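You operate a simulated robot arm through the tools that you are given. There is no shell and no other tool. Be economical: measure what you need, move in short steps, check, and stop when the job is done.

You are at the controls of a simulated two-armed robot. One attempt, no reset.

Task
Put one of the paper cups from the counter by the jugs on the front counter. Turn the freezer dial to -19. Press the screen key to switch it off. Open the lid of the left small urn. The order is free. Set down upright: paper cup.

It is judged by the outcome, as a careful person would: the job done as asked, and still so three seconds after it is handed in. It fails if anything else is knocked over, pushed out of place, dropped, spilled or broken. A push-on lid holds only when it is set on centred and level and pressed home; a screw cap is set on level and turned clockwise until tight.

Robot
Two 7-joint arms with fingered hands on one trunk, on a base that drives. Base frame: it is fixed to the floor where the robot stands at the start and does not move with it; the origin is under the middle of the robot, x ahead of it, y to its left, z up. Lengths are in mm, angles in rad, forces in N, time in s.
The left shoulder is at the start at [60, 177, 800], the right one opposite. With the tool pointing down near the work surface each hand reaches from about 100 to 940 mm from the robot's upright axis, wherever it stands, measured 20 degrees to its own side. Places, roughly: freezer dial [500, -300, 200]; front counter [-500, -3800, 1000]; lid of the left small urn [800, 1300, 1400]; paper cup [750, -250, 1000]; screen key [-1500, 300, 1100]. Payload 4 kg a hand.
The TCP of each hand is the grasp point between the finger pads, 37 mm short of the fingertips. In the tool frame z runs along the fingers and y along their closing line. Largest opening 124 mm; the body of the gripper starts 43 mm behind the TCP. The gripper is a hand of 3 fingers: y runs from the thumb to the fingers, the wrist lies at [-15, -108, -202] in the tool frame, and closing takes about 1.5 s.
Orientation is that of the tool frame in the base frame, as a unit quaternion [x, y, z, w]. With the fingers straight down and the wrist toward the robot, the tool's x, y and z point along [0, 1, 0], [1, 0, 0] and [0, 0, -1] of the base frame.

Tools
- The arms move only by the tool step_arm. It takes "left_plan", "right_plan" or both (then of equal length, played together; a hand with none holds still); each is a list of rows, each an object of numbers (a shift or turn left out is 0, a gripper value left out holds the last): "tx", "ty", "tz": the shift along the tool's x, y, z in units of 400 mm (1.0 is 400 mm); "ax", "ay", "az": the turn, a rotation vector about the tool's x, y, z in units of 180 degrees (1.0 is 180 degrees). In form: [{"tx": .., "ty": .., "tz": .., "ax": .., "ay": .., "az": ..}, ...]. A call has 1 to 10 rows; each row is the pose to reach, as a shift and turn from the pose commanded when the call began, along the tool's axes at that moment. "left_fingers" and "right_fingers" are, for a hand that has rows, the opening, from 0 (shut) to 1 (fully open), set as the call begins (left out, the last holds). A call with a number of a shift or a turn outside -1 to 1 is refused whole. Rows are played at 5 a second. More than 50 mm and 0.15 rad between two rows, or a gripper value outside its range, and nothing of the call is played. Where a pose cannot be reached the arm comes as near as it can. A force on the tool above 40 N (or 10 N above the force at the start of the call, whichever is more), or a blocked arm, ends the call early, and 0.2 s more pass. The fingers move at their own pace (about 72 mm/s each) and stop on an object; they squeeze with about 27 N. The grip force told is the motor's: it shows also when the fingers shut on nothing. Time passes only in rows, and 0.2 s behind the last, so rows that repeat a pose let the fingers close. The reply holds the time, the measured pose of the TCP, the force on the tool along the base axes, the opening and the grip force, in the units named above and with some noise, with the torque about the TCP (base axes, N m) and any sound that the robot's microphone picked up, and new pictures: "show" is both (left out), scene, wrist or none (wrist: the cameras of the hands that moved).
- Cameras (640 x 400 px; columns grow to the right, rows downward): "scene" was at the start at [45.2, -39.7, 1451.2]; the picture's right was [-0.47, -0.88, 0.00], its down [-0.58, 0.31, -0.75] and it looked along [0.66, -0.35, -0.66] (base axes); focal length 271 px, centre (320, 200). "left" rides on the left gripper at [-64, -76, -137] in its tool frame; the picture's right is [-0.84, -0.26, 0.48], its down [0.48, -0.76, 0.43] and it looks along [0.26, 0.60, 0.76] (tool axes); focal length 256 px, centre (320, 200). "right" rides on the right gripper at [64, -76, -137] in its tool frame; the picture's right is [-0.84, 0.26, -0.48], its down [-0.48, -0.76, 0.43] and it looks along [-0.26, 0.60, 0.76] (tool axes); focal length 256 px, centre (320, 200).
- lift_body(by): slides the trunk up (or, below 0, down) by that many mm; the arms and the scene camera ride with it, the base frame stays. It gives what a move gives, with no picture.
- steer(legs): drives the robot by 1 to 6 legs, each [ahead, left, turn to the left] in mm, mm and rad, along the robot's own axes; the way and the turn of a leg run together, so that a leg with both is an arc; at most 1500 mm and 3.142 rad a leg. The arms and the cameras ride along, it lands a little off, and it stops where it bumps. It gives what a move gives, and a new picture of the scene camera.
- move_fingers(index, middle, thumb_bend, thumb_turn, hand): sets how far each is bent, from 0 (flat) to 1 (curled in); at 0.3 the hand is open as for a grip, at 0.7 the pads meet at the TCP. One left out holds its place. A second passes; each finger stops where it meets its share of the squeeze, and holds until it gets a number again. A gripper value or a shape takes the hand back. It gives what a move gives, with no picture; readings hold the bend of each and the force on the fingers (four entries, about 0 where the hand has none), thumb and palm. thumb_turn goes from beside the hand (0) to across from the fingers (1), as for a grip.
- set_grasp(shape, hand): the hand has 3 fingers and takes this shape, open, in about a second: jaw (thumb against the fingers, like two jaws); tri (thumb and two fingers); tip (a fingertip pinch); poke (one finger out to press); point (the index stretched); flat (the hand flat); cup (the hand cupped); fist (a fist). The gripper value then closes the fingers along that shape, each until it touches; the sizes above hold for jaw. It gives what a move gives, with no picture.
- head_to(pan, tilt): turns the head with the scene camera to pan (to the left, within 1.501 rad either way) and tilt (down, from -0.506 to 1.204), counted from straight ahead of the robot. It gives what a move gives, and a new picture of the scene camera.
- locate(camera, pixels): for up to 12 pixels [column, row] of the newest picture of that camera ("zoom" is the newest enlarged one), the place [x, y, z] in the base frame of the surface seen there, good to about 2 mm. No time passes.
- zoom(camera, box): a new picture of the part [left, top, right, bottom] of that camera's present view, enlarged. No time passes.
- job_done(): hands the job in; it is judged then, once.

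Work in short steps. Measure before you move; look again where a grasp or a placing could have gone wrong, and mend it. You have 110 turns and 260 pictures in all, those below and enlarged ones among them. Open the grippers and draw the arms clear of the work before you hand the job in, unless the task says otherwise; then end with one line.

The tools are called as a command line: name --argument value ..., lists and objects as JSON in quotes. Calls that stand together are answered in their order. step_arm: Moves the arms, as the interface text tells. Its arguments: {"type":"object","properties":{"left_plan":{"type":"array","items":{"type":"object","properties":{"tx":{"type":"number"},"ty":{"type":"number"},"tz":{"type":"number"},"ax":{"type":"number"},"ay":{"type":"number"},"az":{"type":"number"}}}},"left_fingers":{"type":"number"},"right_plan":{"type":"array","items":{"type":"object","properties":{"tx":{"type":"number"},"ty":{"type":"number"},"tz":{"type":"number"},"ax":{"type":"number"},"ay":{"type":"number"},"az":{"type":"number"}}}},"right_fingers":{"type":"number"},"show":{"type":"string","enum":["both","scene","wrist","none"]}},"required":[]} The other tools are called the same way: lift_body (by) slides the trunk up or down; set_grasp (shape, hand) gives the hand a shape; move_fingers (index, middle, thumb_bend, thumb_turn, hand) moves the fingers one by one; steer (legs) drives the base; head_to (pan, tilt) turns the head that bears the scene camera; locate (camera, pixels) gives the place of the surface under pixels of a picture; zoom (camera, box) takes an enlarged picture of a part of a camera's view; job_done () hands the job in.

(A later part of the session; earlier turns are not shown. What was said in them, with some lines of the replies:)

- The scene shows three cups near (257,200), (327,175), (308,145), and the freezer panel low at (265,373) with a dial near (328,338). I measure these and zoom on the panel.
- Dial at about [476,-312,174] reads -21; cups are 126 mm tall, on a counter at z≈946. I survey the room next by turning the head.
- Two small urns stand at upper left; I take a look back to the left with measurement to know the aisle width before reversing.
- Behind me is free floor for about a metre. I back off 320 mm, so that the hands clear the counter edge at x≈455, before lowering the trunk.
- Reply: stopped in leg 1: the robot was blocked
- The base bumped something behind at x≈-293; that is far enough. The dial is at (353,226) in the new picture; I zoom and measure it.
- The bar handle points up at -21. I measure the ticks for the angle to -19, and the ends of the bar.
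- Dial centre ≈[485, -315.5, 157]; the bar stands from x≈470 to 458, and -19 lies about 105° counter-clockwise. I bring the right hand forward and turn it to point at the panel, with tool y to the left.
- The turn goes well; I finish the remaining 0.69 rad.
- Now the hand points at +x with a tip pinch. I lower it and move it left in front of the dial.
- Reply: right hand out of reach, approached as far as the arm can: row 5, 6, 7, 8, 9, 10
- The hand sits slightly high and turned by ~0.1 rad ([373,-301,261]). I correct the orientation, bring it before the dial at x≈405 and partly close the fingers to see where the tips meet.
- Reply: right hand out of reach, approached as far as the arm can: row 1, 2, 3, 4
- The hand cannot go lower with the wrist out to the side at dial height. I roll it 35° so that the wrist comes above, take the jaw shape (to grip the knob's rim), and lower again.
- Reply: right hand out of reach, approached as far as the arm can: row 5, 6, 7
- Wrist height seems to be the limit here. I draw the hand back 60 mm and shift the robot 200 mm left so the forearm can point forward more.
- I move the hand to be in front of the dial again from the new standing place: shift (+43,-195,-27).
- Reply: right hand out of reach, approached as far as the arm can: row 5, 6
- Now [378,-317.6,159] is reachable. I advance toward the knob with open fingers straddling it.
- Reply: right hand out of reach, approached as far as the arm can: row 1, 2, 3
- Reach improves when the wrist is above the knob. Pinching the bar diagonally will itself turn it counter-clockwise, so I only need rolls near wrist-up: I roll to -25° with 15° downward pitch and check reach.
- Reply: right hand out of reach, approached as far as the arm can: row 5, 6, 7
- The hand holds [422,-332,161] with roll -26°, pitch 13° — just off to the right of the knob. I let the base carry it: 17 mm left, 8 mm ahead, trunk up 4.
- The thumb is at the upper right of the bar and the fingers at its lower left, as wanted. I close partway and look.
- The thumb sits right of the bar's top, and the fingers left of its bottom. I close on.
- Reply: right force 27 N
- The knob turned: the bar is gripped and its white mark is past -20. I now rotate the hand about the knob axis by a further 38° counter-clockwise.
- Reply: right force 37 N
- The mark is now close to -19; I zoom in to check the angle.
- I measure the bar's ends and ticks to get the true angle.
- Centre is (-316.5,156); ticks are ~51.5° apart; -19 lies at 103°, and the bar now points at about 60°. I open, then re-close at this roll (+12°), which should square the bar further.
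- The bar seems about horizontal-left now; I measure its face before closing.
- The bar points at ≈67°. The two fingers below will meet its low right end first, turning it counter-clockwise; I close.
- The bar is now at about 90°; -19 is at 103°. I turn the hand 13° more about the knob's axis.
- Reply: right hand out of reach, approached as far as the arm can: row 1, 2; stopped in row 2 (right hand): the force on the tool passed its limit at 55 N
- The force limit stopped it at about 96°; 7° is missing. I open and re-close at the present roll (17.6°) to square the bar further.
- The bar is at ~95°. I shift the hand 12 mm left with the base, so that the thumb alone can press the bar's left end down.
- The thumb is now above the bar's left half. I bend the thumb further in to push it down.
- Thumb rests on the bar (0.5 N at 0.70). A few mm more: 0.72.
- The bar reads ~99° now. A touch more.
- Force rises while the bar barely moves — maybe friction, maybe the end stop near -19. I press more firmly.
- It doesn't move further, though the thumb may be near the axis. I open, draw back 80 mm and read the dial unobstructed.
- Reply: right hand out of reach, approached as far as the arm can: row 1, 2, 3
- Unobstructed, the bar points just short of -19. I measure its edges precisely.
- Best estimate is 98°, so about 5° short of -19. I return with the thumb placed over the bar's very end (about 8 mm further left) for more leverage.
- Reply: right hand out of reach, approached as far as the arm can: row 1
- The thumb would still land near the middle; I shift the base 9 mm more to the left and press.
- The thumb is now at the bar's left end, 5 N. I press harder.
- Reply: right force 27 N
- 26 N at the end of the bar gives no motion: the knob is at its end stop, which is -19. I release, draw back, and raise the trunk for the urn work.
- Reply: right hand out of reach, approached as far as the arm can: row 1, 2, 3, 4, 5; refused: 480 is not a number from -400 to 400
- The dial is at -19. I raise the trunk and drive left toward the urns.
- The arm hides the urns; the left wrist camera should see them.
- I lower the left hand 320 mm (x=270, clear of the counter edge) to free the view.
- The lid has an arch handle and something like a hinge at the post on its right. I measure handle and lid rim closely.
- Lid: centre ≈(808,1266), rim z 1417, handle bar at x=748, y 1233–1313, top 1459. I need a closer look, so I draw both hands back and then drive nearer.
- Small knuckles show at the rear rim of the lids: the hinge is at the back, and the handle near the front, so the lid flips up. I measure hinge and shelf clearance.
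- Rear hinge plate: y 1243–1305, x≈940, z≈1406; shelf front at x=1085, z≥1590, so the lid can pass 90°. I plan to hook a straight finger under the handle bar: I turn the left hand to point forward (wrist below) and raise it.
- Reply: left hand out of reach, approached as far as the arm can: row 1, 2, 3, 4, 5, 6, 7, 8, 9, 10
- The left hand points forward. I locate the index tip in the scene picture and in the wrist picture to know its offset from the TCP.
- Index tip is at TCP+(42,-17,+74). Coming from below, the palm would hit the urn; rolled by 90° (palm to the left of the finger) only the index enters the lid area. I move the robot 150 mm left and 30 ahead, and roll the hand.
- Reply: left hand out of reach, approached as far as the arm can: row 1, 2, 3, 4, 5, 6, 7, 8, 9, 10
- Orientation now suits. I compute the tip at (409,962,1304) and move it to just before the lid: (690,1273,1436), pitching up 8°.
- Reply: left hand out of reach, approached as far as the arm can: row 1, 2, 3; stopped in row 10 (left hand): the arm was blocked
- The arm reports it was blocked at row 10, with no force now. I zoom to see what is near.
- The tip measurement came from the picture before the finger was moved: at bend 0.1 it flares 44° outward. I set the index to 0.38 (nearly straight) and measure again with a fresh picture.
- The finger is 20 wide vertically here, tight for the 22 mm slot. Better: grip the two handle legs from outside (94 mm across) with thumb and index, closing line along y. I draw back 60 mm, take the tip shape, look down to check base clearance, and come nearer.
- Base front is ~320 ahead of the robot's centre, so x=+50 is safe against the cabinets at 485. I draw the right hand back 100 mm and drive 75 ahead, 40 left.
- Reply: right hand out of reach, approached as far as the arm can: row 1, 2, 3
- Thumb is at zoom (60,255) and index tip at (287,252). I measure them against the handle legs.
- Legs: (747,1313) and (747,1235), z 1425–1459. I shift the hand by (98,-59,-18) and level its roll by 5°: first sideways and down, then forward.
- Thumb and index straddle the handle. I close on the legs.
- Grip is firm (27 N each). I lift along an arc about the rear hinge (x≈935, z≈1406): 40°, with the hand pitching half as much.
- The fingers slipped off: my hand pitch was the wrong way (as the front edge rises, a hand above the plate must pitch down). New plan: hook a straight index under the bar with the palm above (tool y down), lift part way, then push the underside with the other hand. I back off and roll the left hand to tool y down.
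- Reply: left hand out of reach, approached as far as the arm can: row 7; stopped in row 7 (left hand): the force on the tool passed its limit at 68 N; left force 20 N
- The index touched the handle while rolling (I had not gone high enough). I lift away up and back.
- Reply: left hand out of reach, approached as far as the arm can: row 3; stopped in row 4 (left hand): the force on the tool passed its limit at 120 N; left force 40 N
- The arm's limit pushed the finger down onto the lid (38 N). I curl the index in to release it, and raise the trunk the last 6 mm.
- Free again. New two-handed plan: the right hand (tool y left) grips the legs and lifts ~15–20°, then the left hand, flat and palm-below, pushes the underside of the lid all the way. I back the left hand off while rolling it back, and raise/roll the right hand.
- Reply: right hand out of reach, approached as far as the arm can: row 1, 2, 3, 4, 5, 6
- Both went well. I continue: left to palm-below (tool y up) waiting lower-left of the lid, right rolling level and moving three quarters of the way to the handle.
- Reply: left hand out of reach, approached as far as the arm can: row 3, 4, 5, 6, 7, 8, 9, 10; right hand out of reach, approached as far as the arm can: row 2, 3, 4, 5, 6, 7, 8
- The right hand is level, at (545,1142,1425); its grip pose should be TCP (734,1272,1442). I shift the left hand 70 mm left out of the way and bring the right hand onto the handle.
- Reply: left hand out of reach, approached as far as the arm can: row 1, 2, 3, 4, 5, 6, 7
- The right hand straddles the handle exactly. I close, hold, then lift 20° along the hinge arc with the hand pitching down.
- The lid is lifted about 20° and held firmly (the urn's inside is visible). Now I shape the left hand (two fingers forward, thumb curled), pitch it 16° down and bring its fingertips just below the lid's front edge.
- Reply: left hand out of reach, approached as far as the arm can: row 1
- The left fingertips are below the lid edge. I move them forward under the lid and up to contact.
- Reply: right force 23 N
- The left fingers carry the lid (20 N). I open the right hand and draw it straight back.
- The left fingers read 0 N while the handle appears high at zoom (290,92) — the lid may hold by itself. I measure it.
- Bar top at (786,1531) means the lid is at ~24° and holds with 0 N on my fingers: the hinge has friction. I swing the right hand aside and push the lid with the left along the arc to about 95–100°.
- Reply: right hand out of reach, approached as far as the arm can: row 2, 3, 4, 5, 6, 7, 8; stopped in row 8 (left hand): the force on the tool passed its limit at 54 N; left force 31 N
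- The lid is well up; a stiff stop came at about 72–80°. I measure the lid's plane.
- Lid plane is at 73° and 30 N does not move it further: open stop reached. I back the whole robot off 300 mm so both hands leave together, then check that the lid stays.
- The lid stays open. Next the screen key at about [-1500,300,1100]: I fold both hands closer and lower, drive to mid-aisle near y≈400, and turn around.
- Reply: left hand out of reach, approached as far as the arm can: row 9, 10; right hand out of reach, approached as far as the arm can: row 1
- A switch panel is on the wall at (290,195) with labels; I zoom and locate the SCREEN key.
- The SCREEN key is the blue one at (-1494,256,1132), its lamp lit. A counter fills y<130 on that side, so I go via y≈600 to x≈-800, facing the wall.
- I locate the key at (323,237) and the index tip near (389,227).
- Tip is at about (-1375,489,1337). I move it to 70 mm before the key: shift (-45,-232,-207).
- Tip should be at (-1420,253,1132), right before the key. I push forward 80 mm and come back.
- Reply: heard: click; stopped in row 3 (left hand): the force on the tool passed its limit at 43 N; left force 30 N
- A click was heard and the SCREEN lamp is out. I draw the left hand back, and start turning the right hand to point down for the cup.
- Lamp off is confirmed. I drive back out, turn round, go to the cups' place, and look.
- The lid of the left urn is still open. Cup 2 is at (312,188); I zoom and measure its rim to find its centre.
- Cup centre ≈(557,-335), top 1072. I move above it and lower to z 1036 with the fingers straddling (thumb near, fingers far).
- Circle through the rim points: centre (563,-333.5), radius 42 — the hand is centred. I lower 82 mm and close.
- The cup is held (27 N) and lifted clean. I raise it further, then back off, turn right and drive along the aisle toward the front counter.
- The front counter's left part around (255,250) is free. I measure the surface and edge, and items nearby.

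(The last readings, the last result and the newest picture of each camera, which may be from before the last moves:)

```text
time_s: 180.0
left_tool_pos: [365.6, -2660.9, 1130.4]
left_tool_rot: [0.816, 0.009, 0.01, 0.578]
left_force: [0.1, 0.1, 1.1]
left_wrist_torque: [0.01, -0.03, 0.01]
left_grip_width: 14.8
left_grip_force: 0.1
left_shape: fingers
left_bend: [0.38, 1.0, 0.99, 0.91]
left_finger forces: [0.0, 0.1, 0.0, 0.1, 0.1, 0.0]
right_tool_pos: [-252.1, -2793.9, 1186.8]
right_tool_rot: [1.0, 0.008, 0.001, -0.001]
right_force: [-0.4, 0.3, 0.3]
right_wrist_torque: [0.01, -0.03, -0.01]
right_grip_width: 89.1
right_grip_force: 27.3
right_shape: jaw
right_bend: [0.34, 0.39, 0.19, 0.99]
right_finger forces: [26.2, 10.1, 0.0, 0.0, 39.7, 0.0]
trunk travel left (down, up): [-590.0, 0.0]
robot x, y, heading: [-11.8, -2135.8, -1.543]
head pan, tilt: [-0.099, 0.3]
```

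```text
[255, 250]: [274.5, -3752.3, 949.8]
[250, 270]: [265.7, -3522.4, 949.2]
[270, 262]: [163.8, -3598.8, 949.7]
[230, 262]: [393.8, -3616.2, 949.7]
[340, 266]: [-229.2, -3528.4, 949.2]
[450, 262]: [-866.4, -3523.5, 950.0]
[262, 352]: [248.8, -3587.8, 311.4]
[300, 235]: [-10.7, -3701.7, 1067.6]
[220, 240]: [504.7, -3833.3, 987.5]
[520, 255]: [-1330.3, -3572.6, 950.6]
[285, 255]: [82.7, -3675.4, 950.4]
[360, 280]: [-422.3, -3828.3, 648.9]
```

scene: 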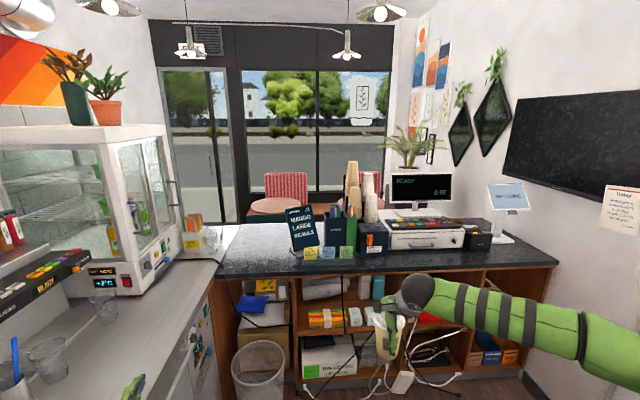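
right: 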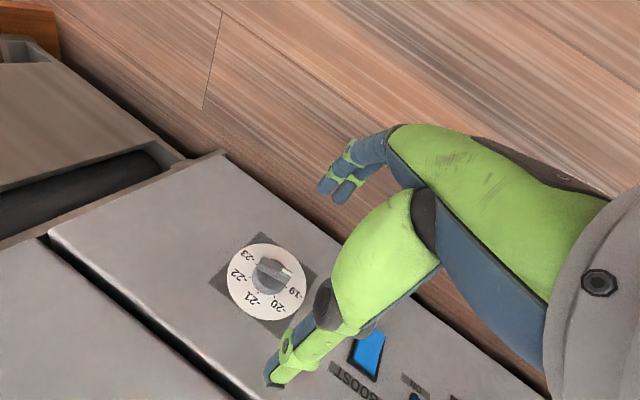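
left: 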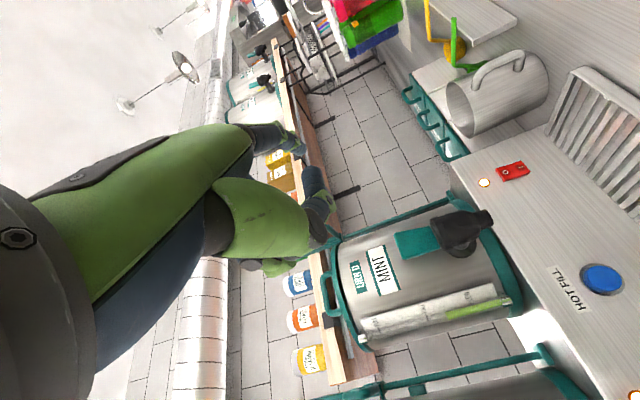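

Surface z=949.5; the stretch around (110,-3600) is free. I bring the left hand in, shift the cup hand to the middle, and drive up to y≈-2890 at x≈60 (clear of the bin).

step_arm --left_plan '[{"tx": -0.03, "tz": -0.08}, {"tx": -0.06, "tz": -0.16}, {"tx": -0.09, "tz": -0.25}, {"tx": -0.12, "tz": -0.33}, {"tx": -0.15, "tz": -0.42}, {"tx": -0.15, "tz": -0.5}, {"tx": -0.15, "tz": -0.5}]' --right_plan '[{"tx": 0.09}, {"tx": 0.18}, {"tx": 0.27}, {"tx": 0.36}, {"tx": 0.45}, {"tx": 0.54}, {"tx": 0.6}]' --show "none"

steer --legs '[[0, 72, -0.028], [750, 0, 0]]'

head_to --pan 0.0 --tilt 0.65

```text
time_s: 181.6
left_tool_pos: [421.2, -2577.5, 1118.1]
left_tool_rot: [0.815, 0.007, 0.009, 0.579]
left_force: [-0.3, 0.4, -0.2]
left_wrist_torque: [-0.02, -0.02, 0.02]
left_grip_width: 14.8
left_grip_force: 0.0
left_shape: fingers
left_bend: [0.38, 1.0, 0.99, 0.91]
left_finger forces: [0.1, 0.0, 0.0, 0.1, 0.0, 0.1]
left hand out of reach, approached as far as the arm can: row 1, 2, 3, 4, 5, 6, 7
right_tool_pos: [-197.2, -2757.6, 1162.7]
right_tool_rot: [1.0, 0.008, 0.0, -0.002]
right_force: [-0.8, -0.1, 0.5]
right_wrist_torque: [0.0, 0.03, 0.0]
right_grip_width: 89.0
right_grip_force: 26.7
right_shape: jaw
right_bend: [0.34, 0.39, 0.18, 0.99]
right_finger forces: [26.6, 10.3, 0.0, 0.0, 40.1, 0.0]
right hand out of reach, approached as far as the arm can: row 1, 2, 3, 4, 5, 6, 7
trunk travel left (down, up): [-590.0, 0.0]
robot x, y, heading: [-14.1, -2140.0, -1.544]
head pan, tilt: [-0.099, 0.3]
```

```text
time_s: 186.2
left_tool_pos: [486.5, -3334.6, 1117.3]
left_tool_rot: [0.815, -0.002, 0.002, 0.579]
left_force: [-0.2, -0.2, -0.4]
left_wrist_torque: [0.02, -0.01, -0.03]
left_grip_width: 14.5
left_grip_force: 0.0
left_shape: fingers
left_bend: [0.38, 1.0, 0.99, 0.91]
left_finger forces: [0.0, 0.0, 0.1, 0.1, 0.1, 0.0]
right_tool_pos: [-136.5, -3501.5, 1161.3]
right_tool_rot: [1.0, -0.004, 0.001, -0.001]
right_force: [-0.6, -1.4, 0.5]
right_wrist_torque: [-0.01, 0.03, 0.01]
right_grip_width: 88.9
right_grip_force: 26.9
right_shape: jaw
right_bend: [0.34, 0.39, 0.18, 0.99]
right_finger forces: [26.7, 10.4, 0.1, 0.0, 40.1, 0.0]
trunk travel left (down, up): [-590.0, 0.0]
robot x, y, heading: [62.7, -2888.7, -1.566]
head pan, tilt: [-0.099, 0.3]
```

scene: 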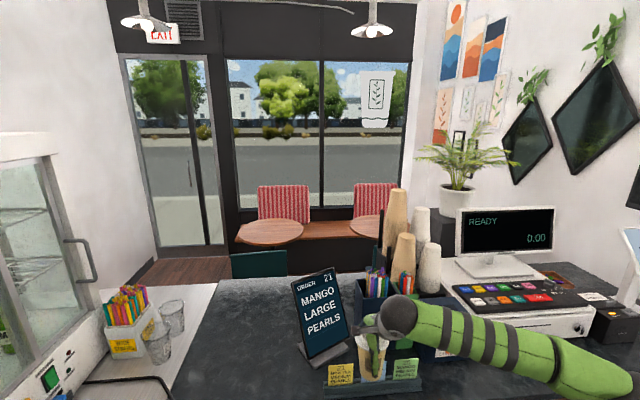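

```text
time_s: 187.1
left_tool_pos: [486.4, -3335.9, 1117.8]
left_tool_rot: [0.816, -0.002, 0.002, 0.579]
left_force: [-0.5, -0.4, -1.0]
left_wrist_torque: [0.02, -0.01, 0.0]
left_grip_width: 14.8
left_grip_force: 0.0
left_shape: fingers
left_bend: [0.38, 1.0, 0.99, 0.91]
left_finger forces: [0.0, 0.0, 0.1, 0.0, 0.0, 0.0]
right_tool_pos: [-136.3, -3500.6, 1163.5]
right_tool_rot: [1.0, -0.004, 0.001, -0.001]
right_force: [-0.1, -0.4, 0.2]
right_wrist_torque: [-0.01, 0.01, 0.04]
right_grip_width: 89.2
right_grip_force: 27.5
right_shape: jaw
right_bend: [0.34, 0.39, 0.18, 0.99]
right_finger forces: [26.6, 10.3, 0.0, 0.0, 40.1, 0.0]
trunk travel left (down, up): [-590.0, 0.0]
robot x, y, heading: [63.4, -2887.1, -1.568]
head pan, tilt: [0.0, 0.649]
```

scene: 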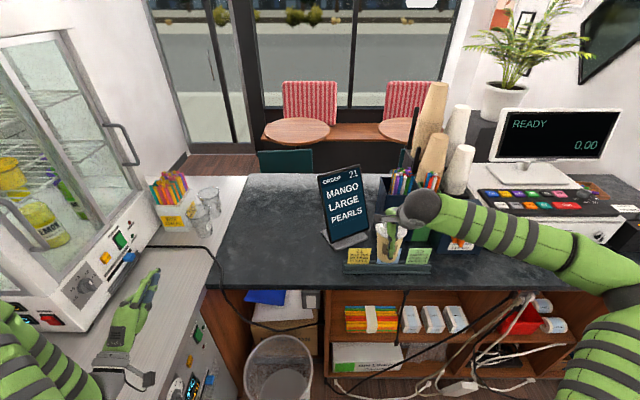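

The cup hand stays ~200 mm to the robot's right. Let me check free surface right of the small tray, at (500,265), as an alternative, and the left area.

locate --camera "scene" --pixels '[[470, 275], [520, 275], [560, 275], [500, 262], [540, 258], [470, 255], [440, 270], [500, 287], [345, 270], [340, 248], [280, 240], [600, 242]]'

zoom --camera "scene" --box '[320, 150, 640, 350]'

```text
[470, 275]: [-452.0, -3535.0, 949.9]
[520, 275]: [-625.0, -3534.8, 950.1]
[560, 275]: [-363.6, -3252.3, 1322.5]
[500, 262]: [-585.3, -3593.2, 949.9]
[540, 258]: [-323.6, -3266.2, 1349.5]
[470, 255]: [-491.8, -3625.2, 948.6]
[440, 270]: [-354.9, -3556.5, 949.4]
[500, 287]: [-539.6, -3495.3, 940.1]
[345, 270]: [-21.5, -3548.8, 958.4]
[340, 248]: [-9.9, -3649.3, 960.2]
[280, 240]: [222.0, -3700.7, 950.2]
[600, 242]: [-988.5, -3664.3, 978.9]
```

```text
2.00 times, centred on (480, 250) of scene
```

zoom: 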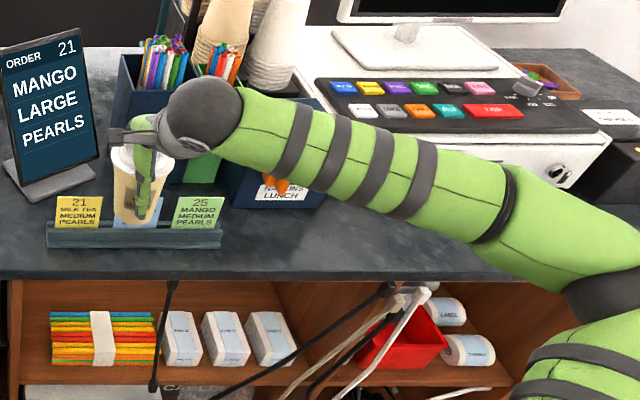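

Free surface lies at x -380…-640, y -3500…-3620. I'll set the cup at about (-500,-3545): strafe right 365, then ahead 45.

steer --legs '[[0, -365, 0], [45, 0, 0]]'

head_to --pan -0.2 --tilt 0.75

zoom --camera "right" --box '[0, 0, 640, 400]'

```text
time_s: 190.0
left_tool_pos: [113.0, -3382.9, 1116.4]
left_tool_rot: [0.816, -0.001, 0.002, 0.578]
left_force: [0.4, -1.1, -0.2]
left_wrist_torque: [-0.01, 0.0, -0.01]
left_grip_width: 14.6
left_grip_force: 0.1
left_shape: fingers
left_bend: [0.38, 1.0, 0.99, 0.91]
left_finger forces: [0.1, 0.0, 0.0, 0.0, 0.1, 0.1]
right_tool_pos: [-509.5, -3549.3, 1161.9]
right_tool_rot: [1.0, -0.003, 0.001, -0.001]
right_force: [0.8, 0.3, -0.6]
right_wrist_torque: [0.02, -0.01, 0.03]
right_grip_width: 88.8
right_grip_force: 27.3
right_shape: jaw
right_bend: [0.34, 0.39, 0.18, 0.99]
right_finger forces: [26.6, 10.3, 0.0, 0.0, 40.0, 0.0]
trunk travel left (down, up): [-590.0, 0.0]
robot x, y, heading: [-307.5, -2936.8, -1.565]
head pan, tilt: [0.0, 0.649]
```

scene: 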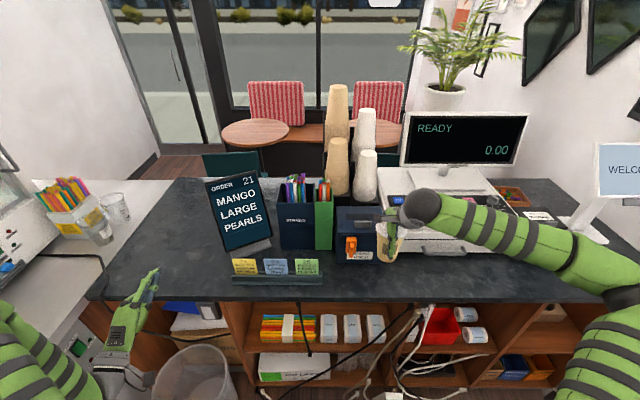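

```text
time_s: 190.7
left_tool_pos: [112.8, -3381.5, 1117.7]
left_tool_rot: [0.816, -0.001, 0.003, 0.578]
left_force: [0.9, -0.5, 0.0]
left_wrist_torque: [-0.01, 0.0, 0.01]
left_grip_width: 14.9
left_grip_force: 0.0
left_shape: fingers
left_bend: [0.38, 1.0, 0.99, 0.91]
left_finger forces: [0.0, 0.1, 0.1, 0.0, 0.0, 0.0]
right_tool_pos: [-509.2, -3546.9, 1162.9]
right_tool_rot: [1.0, -0.002, 0.001, -0.001]
right_force: [0.2, -0.1, 0.4]
right_wrist_torque: [0.01, -0.02, 0.01]
right_grip_width: 89.2
right_grip_force: 27.0
right_shape: jaw
right_bend: [0.34, 0.39, 0.18, 0.99]
right_finger forces: [26.6, 10.2, 0.1, 0.0, 40.0, 0.0]
trunk travel left (down, up): [-590.0, 0.0]
robot x, y, heading: [-308.6, -2937.3, -1.568]
head pan, tilt: [-0.201, 0.75]
```

scene: 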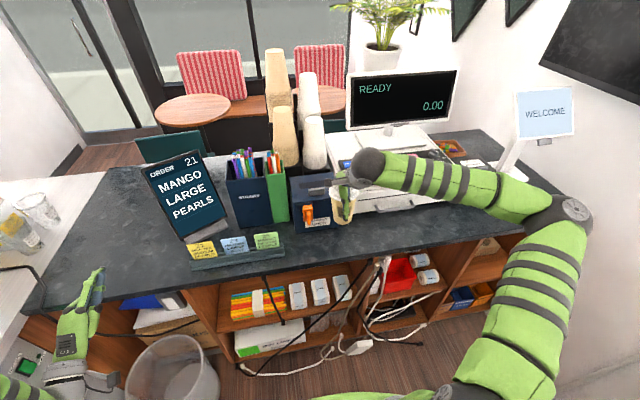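

```text
1.00 times, centred on (320, 200) of right (not enlarged: the box is as wide or as high as the picture)
```

zoom: 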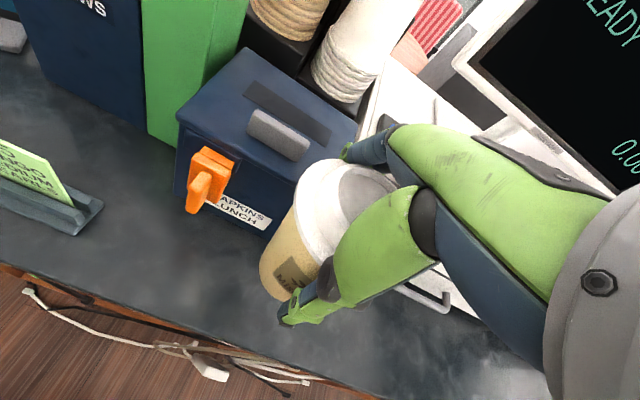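

I check distances to the napkin box and the drawer before lowering.

locate --camera "zoom" --pixels '[[340, 115], [300, 185], [265, 235], [280, 205], [240, 60], [430, 298], [450, 300], [440, 330], [350, 340], [190, 200], [375, 125], [350, 150]]'

```text
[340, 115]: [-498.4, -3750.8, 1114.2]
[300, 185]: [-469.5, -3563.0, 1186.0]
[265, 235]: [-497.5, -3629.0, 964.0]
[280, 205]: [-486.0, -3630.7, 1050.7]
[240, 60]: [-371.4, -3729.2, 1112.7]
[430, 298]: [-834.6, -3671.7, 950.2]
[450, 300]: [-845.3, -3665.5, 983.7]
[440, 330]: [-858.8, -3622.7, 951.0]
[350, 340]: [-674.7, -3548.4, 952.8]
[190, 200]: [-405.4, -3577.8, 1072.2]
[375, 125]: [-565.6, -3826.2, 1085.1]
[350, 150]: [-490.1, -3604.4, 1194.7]
```

The napkin box front is at y=-3630 up to x=-500, too near the far fingers. I shift 65 mm right, then lower the cup to TCP z≈1036.

steer --legs '[[0, -65, 0]]'

step_arm --right_plan '[{"tz": 0.08}, {"tz": 0.16}, {"tz": 0.24}, {"tz": 0.29}, {"tz": 0.308}]' --show "none"

zoom --camera "right" --box '[0, 0, 640, 400]'

zoom --camera "scene" --box '[320, 150, 480, 250]'

```text
time_s: 191.7
left_tool_pos: [47.2, -3380.2, 1118.0]
left_tool_rot: [0.816, -0.001, 0.003, 0.579]
left_force: [-0.7, 0.5, 0.1]
left_wrist_torque: [0.03, 0.0, 0.03]
left_grip_width: 14.9
left_grip_force: 0.1
left_shape: fingers
left_bend: [0.38, 1.0, 0.99, 0.91]
left_finger forces: [0.0, 0.0, 0.1, 0.0, 0.0, 0.1]
right_tool_pos: [-575.1, -3547.6, 1163.2]
right_tool_rot: [1.0, -0.002, 0.001, -0.001]
right_force: [-0.4, -0.6, -1.1]
right_wrist_torque: [0.0, -0.03, 0.03]
right_grip_width: 88.8
right_grip_force: 26.9
right_shape: jaw
right_bend: [0.34, 0.39, 0.18, 0.99]
right_finger forces: [26.6, 10.3, 0.0, 0.0, 40.0, 0.1]
trunk travel left (down, up): [-590.0, 0.0]
robot x, y, heading: [-375.9, -2934.3, -1.571]
head pan, tilt: [-0.201, 0.75]
```

scene: 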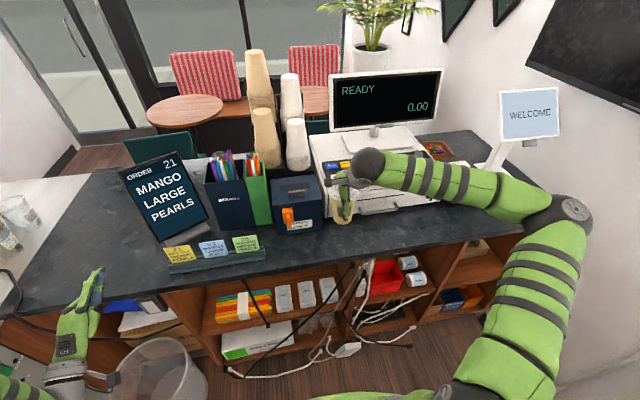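

```text
time_s: 192.9
left_tool_pos: [48.7, -3380.6, 1118.0]
left_tool_rot: [0.816, -0.001, 0.003, 0.578]
left_force: [-0.5, 0.0, -0.1]
left_wrist_torque: [0.0, 0.0, 0.0]
left_grip_width: 14.9
left_grip_force: 0.0
left_shape: fingers
left_bend: [0.38, 1.0, 0.99, 0.91]
left_finger forces: [0.1, 0.0, 0.1, 0.0, 0.0, 0.0]
right_tool_pos: [-573.6, -3549.1, 1042.6]
right_tool_rot: [1.0, -0.003, 0.001, -0.001]
right_force: [-0.6, -0.4, -0.3]
right_wrist_torque: [-0.02, 0.02, 0.0]
right_grip_width: 88.8
right_grip_force: 27.0
right_shape: jaw
right_bend: [0.34, 0.39, 0.18, 0.99]
right_finger forces: [26.6, 10.0, 0.1, 0.1, 39.2, 0.1]
trunk travel left (down, up): [-590.0, 0.0]
robot x, y, heading: [-374.8, -2933.7, -1.563]
head pan, tilt: [-0.201, 0.75]
```

```text
1.00 times, centred on (320, 200) of right (not enlarged: the box is as wide or as high as the picture)
```

zoom: 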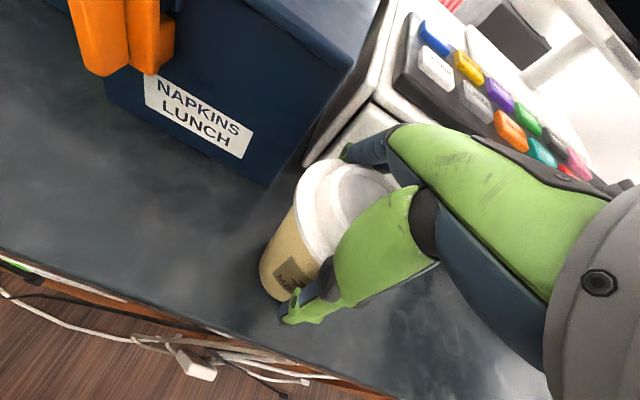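

```text
4.00 times, centred on (400, 200) of scene
```

zoom: 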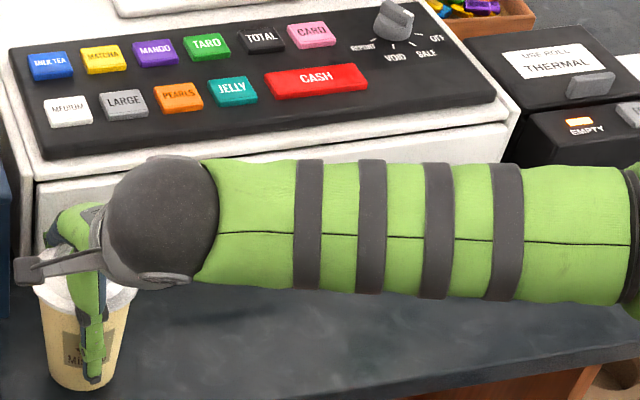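

The cup hovers ~6 mm above the surface, clear of the box. I ease it down the rest.

step_arm --right_plan '[{"tz": 0.006}, {"tz": 0.011}, {"tz": 0.015}, {"tz": 0.0175}, {"tz": 0.0175}]' --show "none"

zoom --camera "scene" --box '[320, 205, 368, 255]'

```text
time_s: 194.1
left_tool_pos: [49.0, -3380.1, 1118.3]
left_tool_rot: [0.815, -0.001, 0.003, 0.58]
left_force: [-0.3, 0.1, -1.3]
left_wrist_torque: [-0.02, 0.04, 0.02]
left_grip_width: 14.6
left_grip_force: 0.0
left_shape: fingers
left_bend: [0.38, 1.0, 0.99, 0.91]
left_finger forces: [0.0, 0.1, 0.1, 0.0, 0.1, 0.0]
right_tool_pos: [-571.5, -3548.0, 1037.8]
right_tool_rot: [1.0, -0.001, 0.001, 0.002]
right_force: [0.0, -0.7, 34.2]
right_wrist_torque: [-1.22, -0.04, 0.01]
right_grip_width: 89.0
right_grip_force: 27.2
right_shape: jaw
right_bend: [0.34, 0.39, 0.18, 0.99]
right_finger forces: [30.4, 10.8, 0.1, 0.1, 47.4, 0.1]
trunk travel left (down, up): [-590.0, 0.0]
robot x, y, heading: [-375.5, -2938.5, -1.563]
head pan, tilt: [-0.201, 0.75]
```

```text
8.00 times, centred on (344, 230) of scene
```

zoom: 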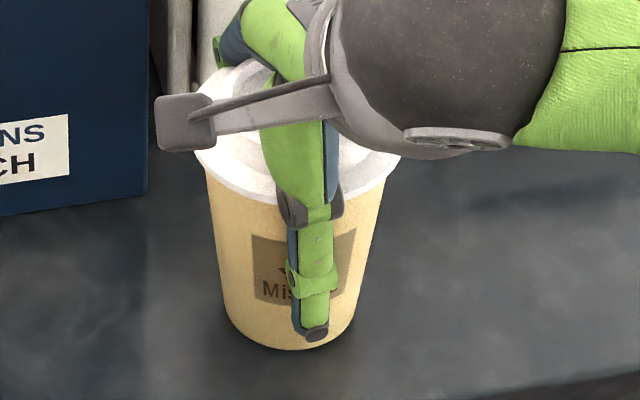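

Contact at 34 N. I relieve 3 mm, then open the hand (to 118 mm) without other motion.

step_arm --right_plan '[{"tz": -0.004}, {"tz": -0.007}, {"tz": -0.007}]' --show "none"

step_arm --right_plan '[{"tz": 0}, {"tz": 0}, {"tz": 0}, {"tz": 0}]' --right_fingers 0.96 --show "none"

zoom --camera "scene" --box '[304, 190, 384, 250]'

zoom --camera "right" --box '[0, 0, 640, 400]'

```text
time_s: 194.9
left_tool_pos: [49.5, -3379.7, 1117.7]
left_tool_rot: [0.815, 0.0, 0.004, 0.579]
left_force: [-0.1, 0.0, -0.3]
left_wrist_torque: [0.02, 0.03, -0.04]
left_grip_width: 14.6
left_grip_force: 0.1
left_shape: fingers
left_bend: [0.38, 1.0, 0.99, 0.91]
left_finger forces: [0.0, 0.1, 0.1, 0.0, 0.0, 0.0]
right_tool_pos: [-573.0, -3546.5, 1037.6]
right_tool_rot: [1.0, -0.002, 0.0, 0.0]
right_force: [1.2, -3.7, 26.7]
right_wrist_torque: [-1.25, -0.08, 0.06]
right_grip_width: 89.3
right_grip_force: 27.4
right_shape: jaw
right_bend: [0.33, 0.38, 0.18, 0.99]
right_finger forces: [30.5, 11.1, 0.0, 0.1, 41.5, 0.1]
trunk travel left (down, up): [-590.0, 0.0]
robot x, y, heading: [-376.9, -2935.9, -1.567]
head pan, tilt: [-0.201, 0.75]
```

```text
time_s: 195.9
left_tool_pos: [48.6, -3381.5, 1118.1]
left_tool_rot: [0.815, -0.001, 0.003, 0.579]
left_force: [0.5, 0.8, 0.5]
left_wrist_torque: [0.0, 0.02, -0.03]
left_grip_width: 14.4
left_grip_force: 0.0
left_shape: fingers
left_bend: [0.38, 1.0, 0.99, 0.91]
left_finger forces: [0.0, 0.0, 0.0, 0.0, 0.0, 0.0]
right_tool_pos: [-573.2, -3547.6, 1033.8]
right_tool_rot: [1.0, -0.002, 0.001, -0.001]
right_force: [0.3, -1.1, -0.7]
right_wrist_torque: [0.02, -0.02, 0.0]
right_grip_width: 118.4
right_grip_force: 0.2
right_shape: jaw
right_bend: [0.3, 0.31, 0.31, 0.98]
right_finger forces: [0.1, 0.0, 0.0, 0.0, 0.0, 0.1]
trunk travel left (down, up): [-590.0, 0.0]
robot x, y, heading: [-374.5, -2934.9, -1.567]
head pan, tilt: [-0.201, 0.75]
```

```text
6.67 times, centred on (344, 220) of scene
```

zoom: 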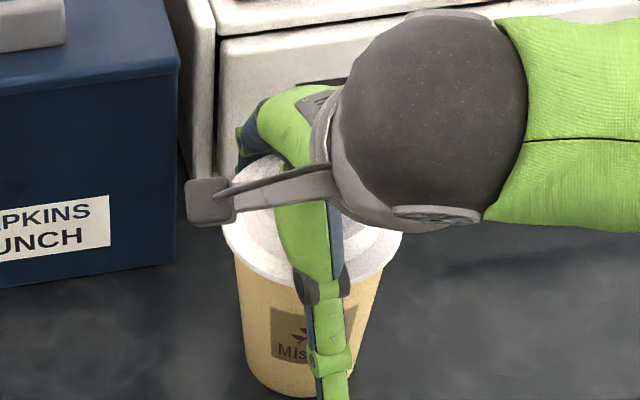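

```text
1.00 times, centred on (320, 200) of right (not enlarged: the box is as wide or as high as the picture)
```

zoom: 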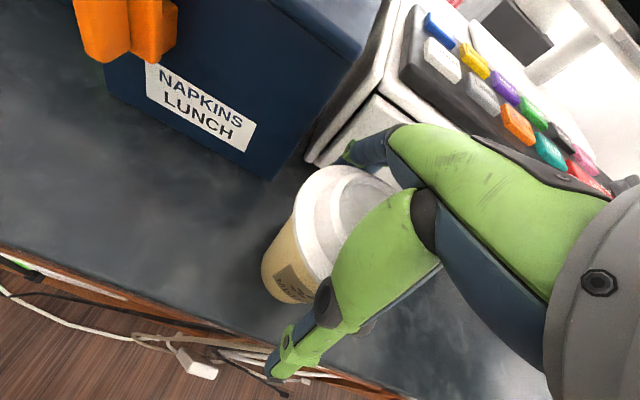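

The cup stands on the counter and the fingers are clear of it (0 N). I raise the hand straight up.

step_arm --right_plan '[{"tz": -0.06}, {"tz": -0.14}, {"tz": -0.24}, {"tz": -0.34}, {"tz": -0.44}]' --right_fingers 1.0 --show "none"

steer --legs '[[-300, 0, 0]]'

zoom --camera "scene" --box '[240, 100, 440, 225]'

```text
time_s: 197.1
left_tool_pos: [48.8, -3380.3, 1116.9]
left_tool_rot: [0.815, 0.0, 0.003, 0.579]
left_force: [1.2, 0.4, 0.7]
left_wrist_torque: [-0.02, 0.09, -0.01]
left_grip_width: 14.7
left_grip_force: 0.1
left_shape: fingers
left_bend: [0.38, 1.0, 0.99, 0.91]
left_finger forces: [0.0, 0.0, 0.1, 0.1, 0.0, 0.0]
right_tool_pos: [-573.7, -3546.5, 1212.7]
right_tool_rot: [1.0, -0.002, 0.002, 0.0]
right_force: [0.0, 0.3, 0.2]
right_wrist_torque: [0.01, 0.03, -0.03]
right_grip_width: 123.7
right_grip_force: 0.0
right_shape: jaw
right_bend: [0.3, 0.3, 0.3, 0.98]
right_finger forces: [0.0, 0.1, 0.1, 0.0, 0.1, 0.0]
trunk travel left (down, up): [-590.0, 0.0]
robot x, y, heading: [-376.5, -2932.6, -1.565]
head pan, tilt: [-0.201, 0.75]
```

```text
time_s: 199.1
left_tool_pos: [44.9, -3078.6, 1118.1]
left_tool_rot: [0.816, -0.004, 0.0, 0.579]
left_force: [-0.1, -0.1, 0.3]
left_wrist_torque: [0.02, -0.01, 0.01]
left_grip_width: 14.8
left_grip_force: 0.0
left_shape: fingers
left_bend: [0.38, 1.0, 0.99, 0.91]
left_finger forces: [0.0, 0.1, 0.0, 0.0, 0.1, 0.1]
right_tool_pos: [-582.7, -3241.6, 1211.2]
right_tool_rot: [1.0, -0.007, 0.002, 0.0]
right_force: [-0.6, -0.4, -0.4]
right_wrist_torque: [-0.02, -0.03, 0.0]
right_grip_width: 123.8
right_grip_force: 0.2
right_shape: jaw
right_bend: [0.3, 0.3, 0.3, 0.98]
right_finger forces: [0.1, 0.0, 0.1, 0.0, 0.0, 0.0]
trunk travel left (down, up): [-590.0, 0.0]
robot x, y, heading: [-373.1, -2625.9, -1.575]
head pan, tilt: [-0.201, 0.75]
```

scene: 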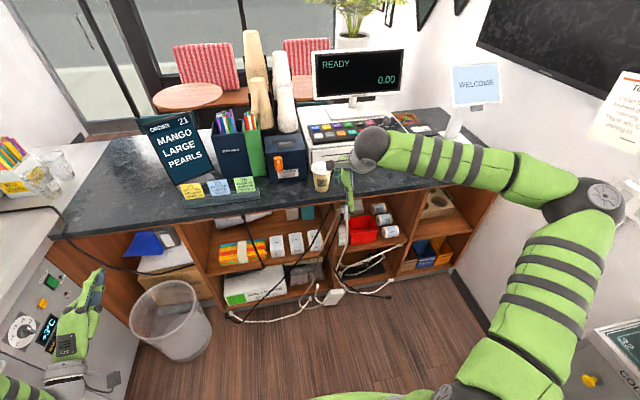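

```text
3.20 times, centred on (340, 162) of scene
```

zoom: 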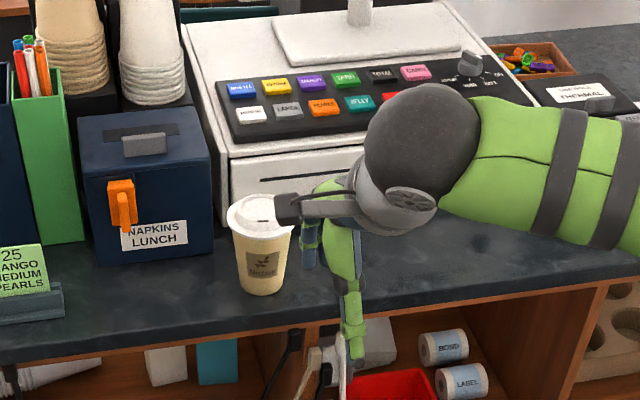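

The cup stands upright with its lid on, and the arms are clear. I open the left hand, then hand the job in.

set_grasp --shape "jaw" --hand "left"

```text
time_s: 200.0
left_tool_pos: [44.5, -3079.9, 1118.9]
left_tool_rot: [0.816, -0.004, 0.001, 0.578]
left_force: [-0.1, -0.3, 0.7]
left_wrist_torque: [0.0, 0.0, 0.0]
left_grip_width: 123.5
left_grip_force: 0.1
left_shape: jaw
left_bend: [0.3, 0.3, 0.3, 0.97]
left_finger forces: [0.1, 0.0, 0.0, 0.0, 0.0, 0.0]
right_tool_pos: [-581.6, -3243.6, 1211.0]
right_tool_rot: [1.0, -0.007, 0.002, -0.001]
right_force: [-0.4, 0.7, -0.4]
right_wrist_torque: [-0.02, -0.01, 0.04]
right_grip_width: 123.7
right_grip_force: 0.1
right_shape: jaw
right_bend: [0.3, 0.3, 0.3, 0.98]
right_finger forces: [0.0, 0.0, 0.0, 0.1, 0.0, 0.1]
trunk travel left (down, up): [-590.0, 0.0]
robot x, y, heading: [-380.9, -2631.7, -1.574]
head pan, tilt: [-0.201, 0.75]
```

All four parts are done: the dial is at -19, the screen key is off, the urn lid is open and the cup is on the front counter. I hand it in.

job_done

```text
The job is handed in.
```

All four parts are done and handed in: the dial is against its end stop at -19 (bar measured about 98°, -19 tick about 103°; the display still read -21 while I was turning it), the screen key clicked and its lamp went out, the lid of the left small urn (URN C) stands open at about 73°, and one paper cup is upright on the front counter.
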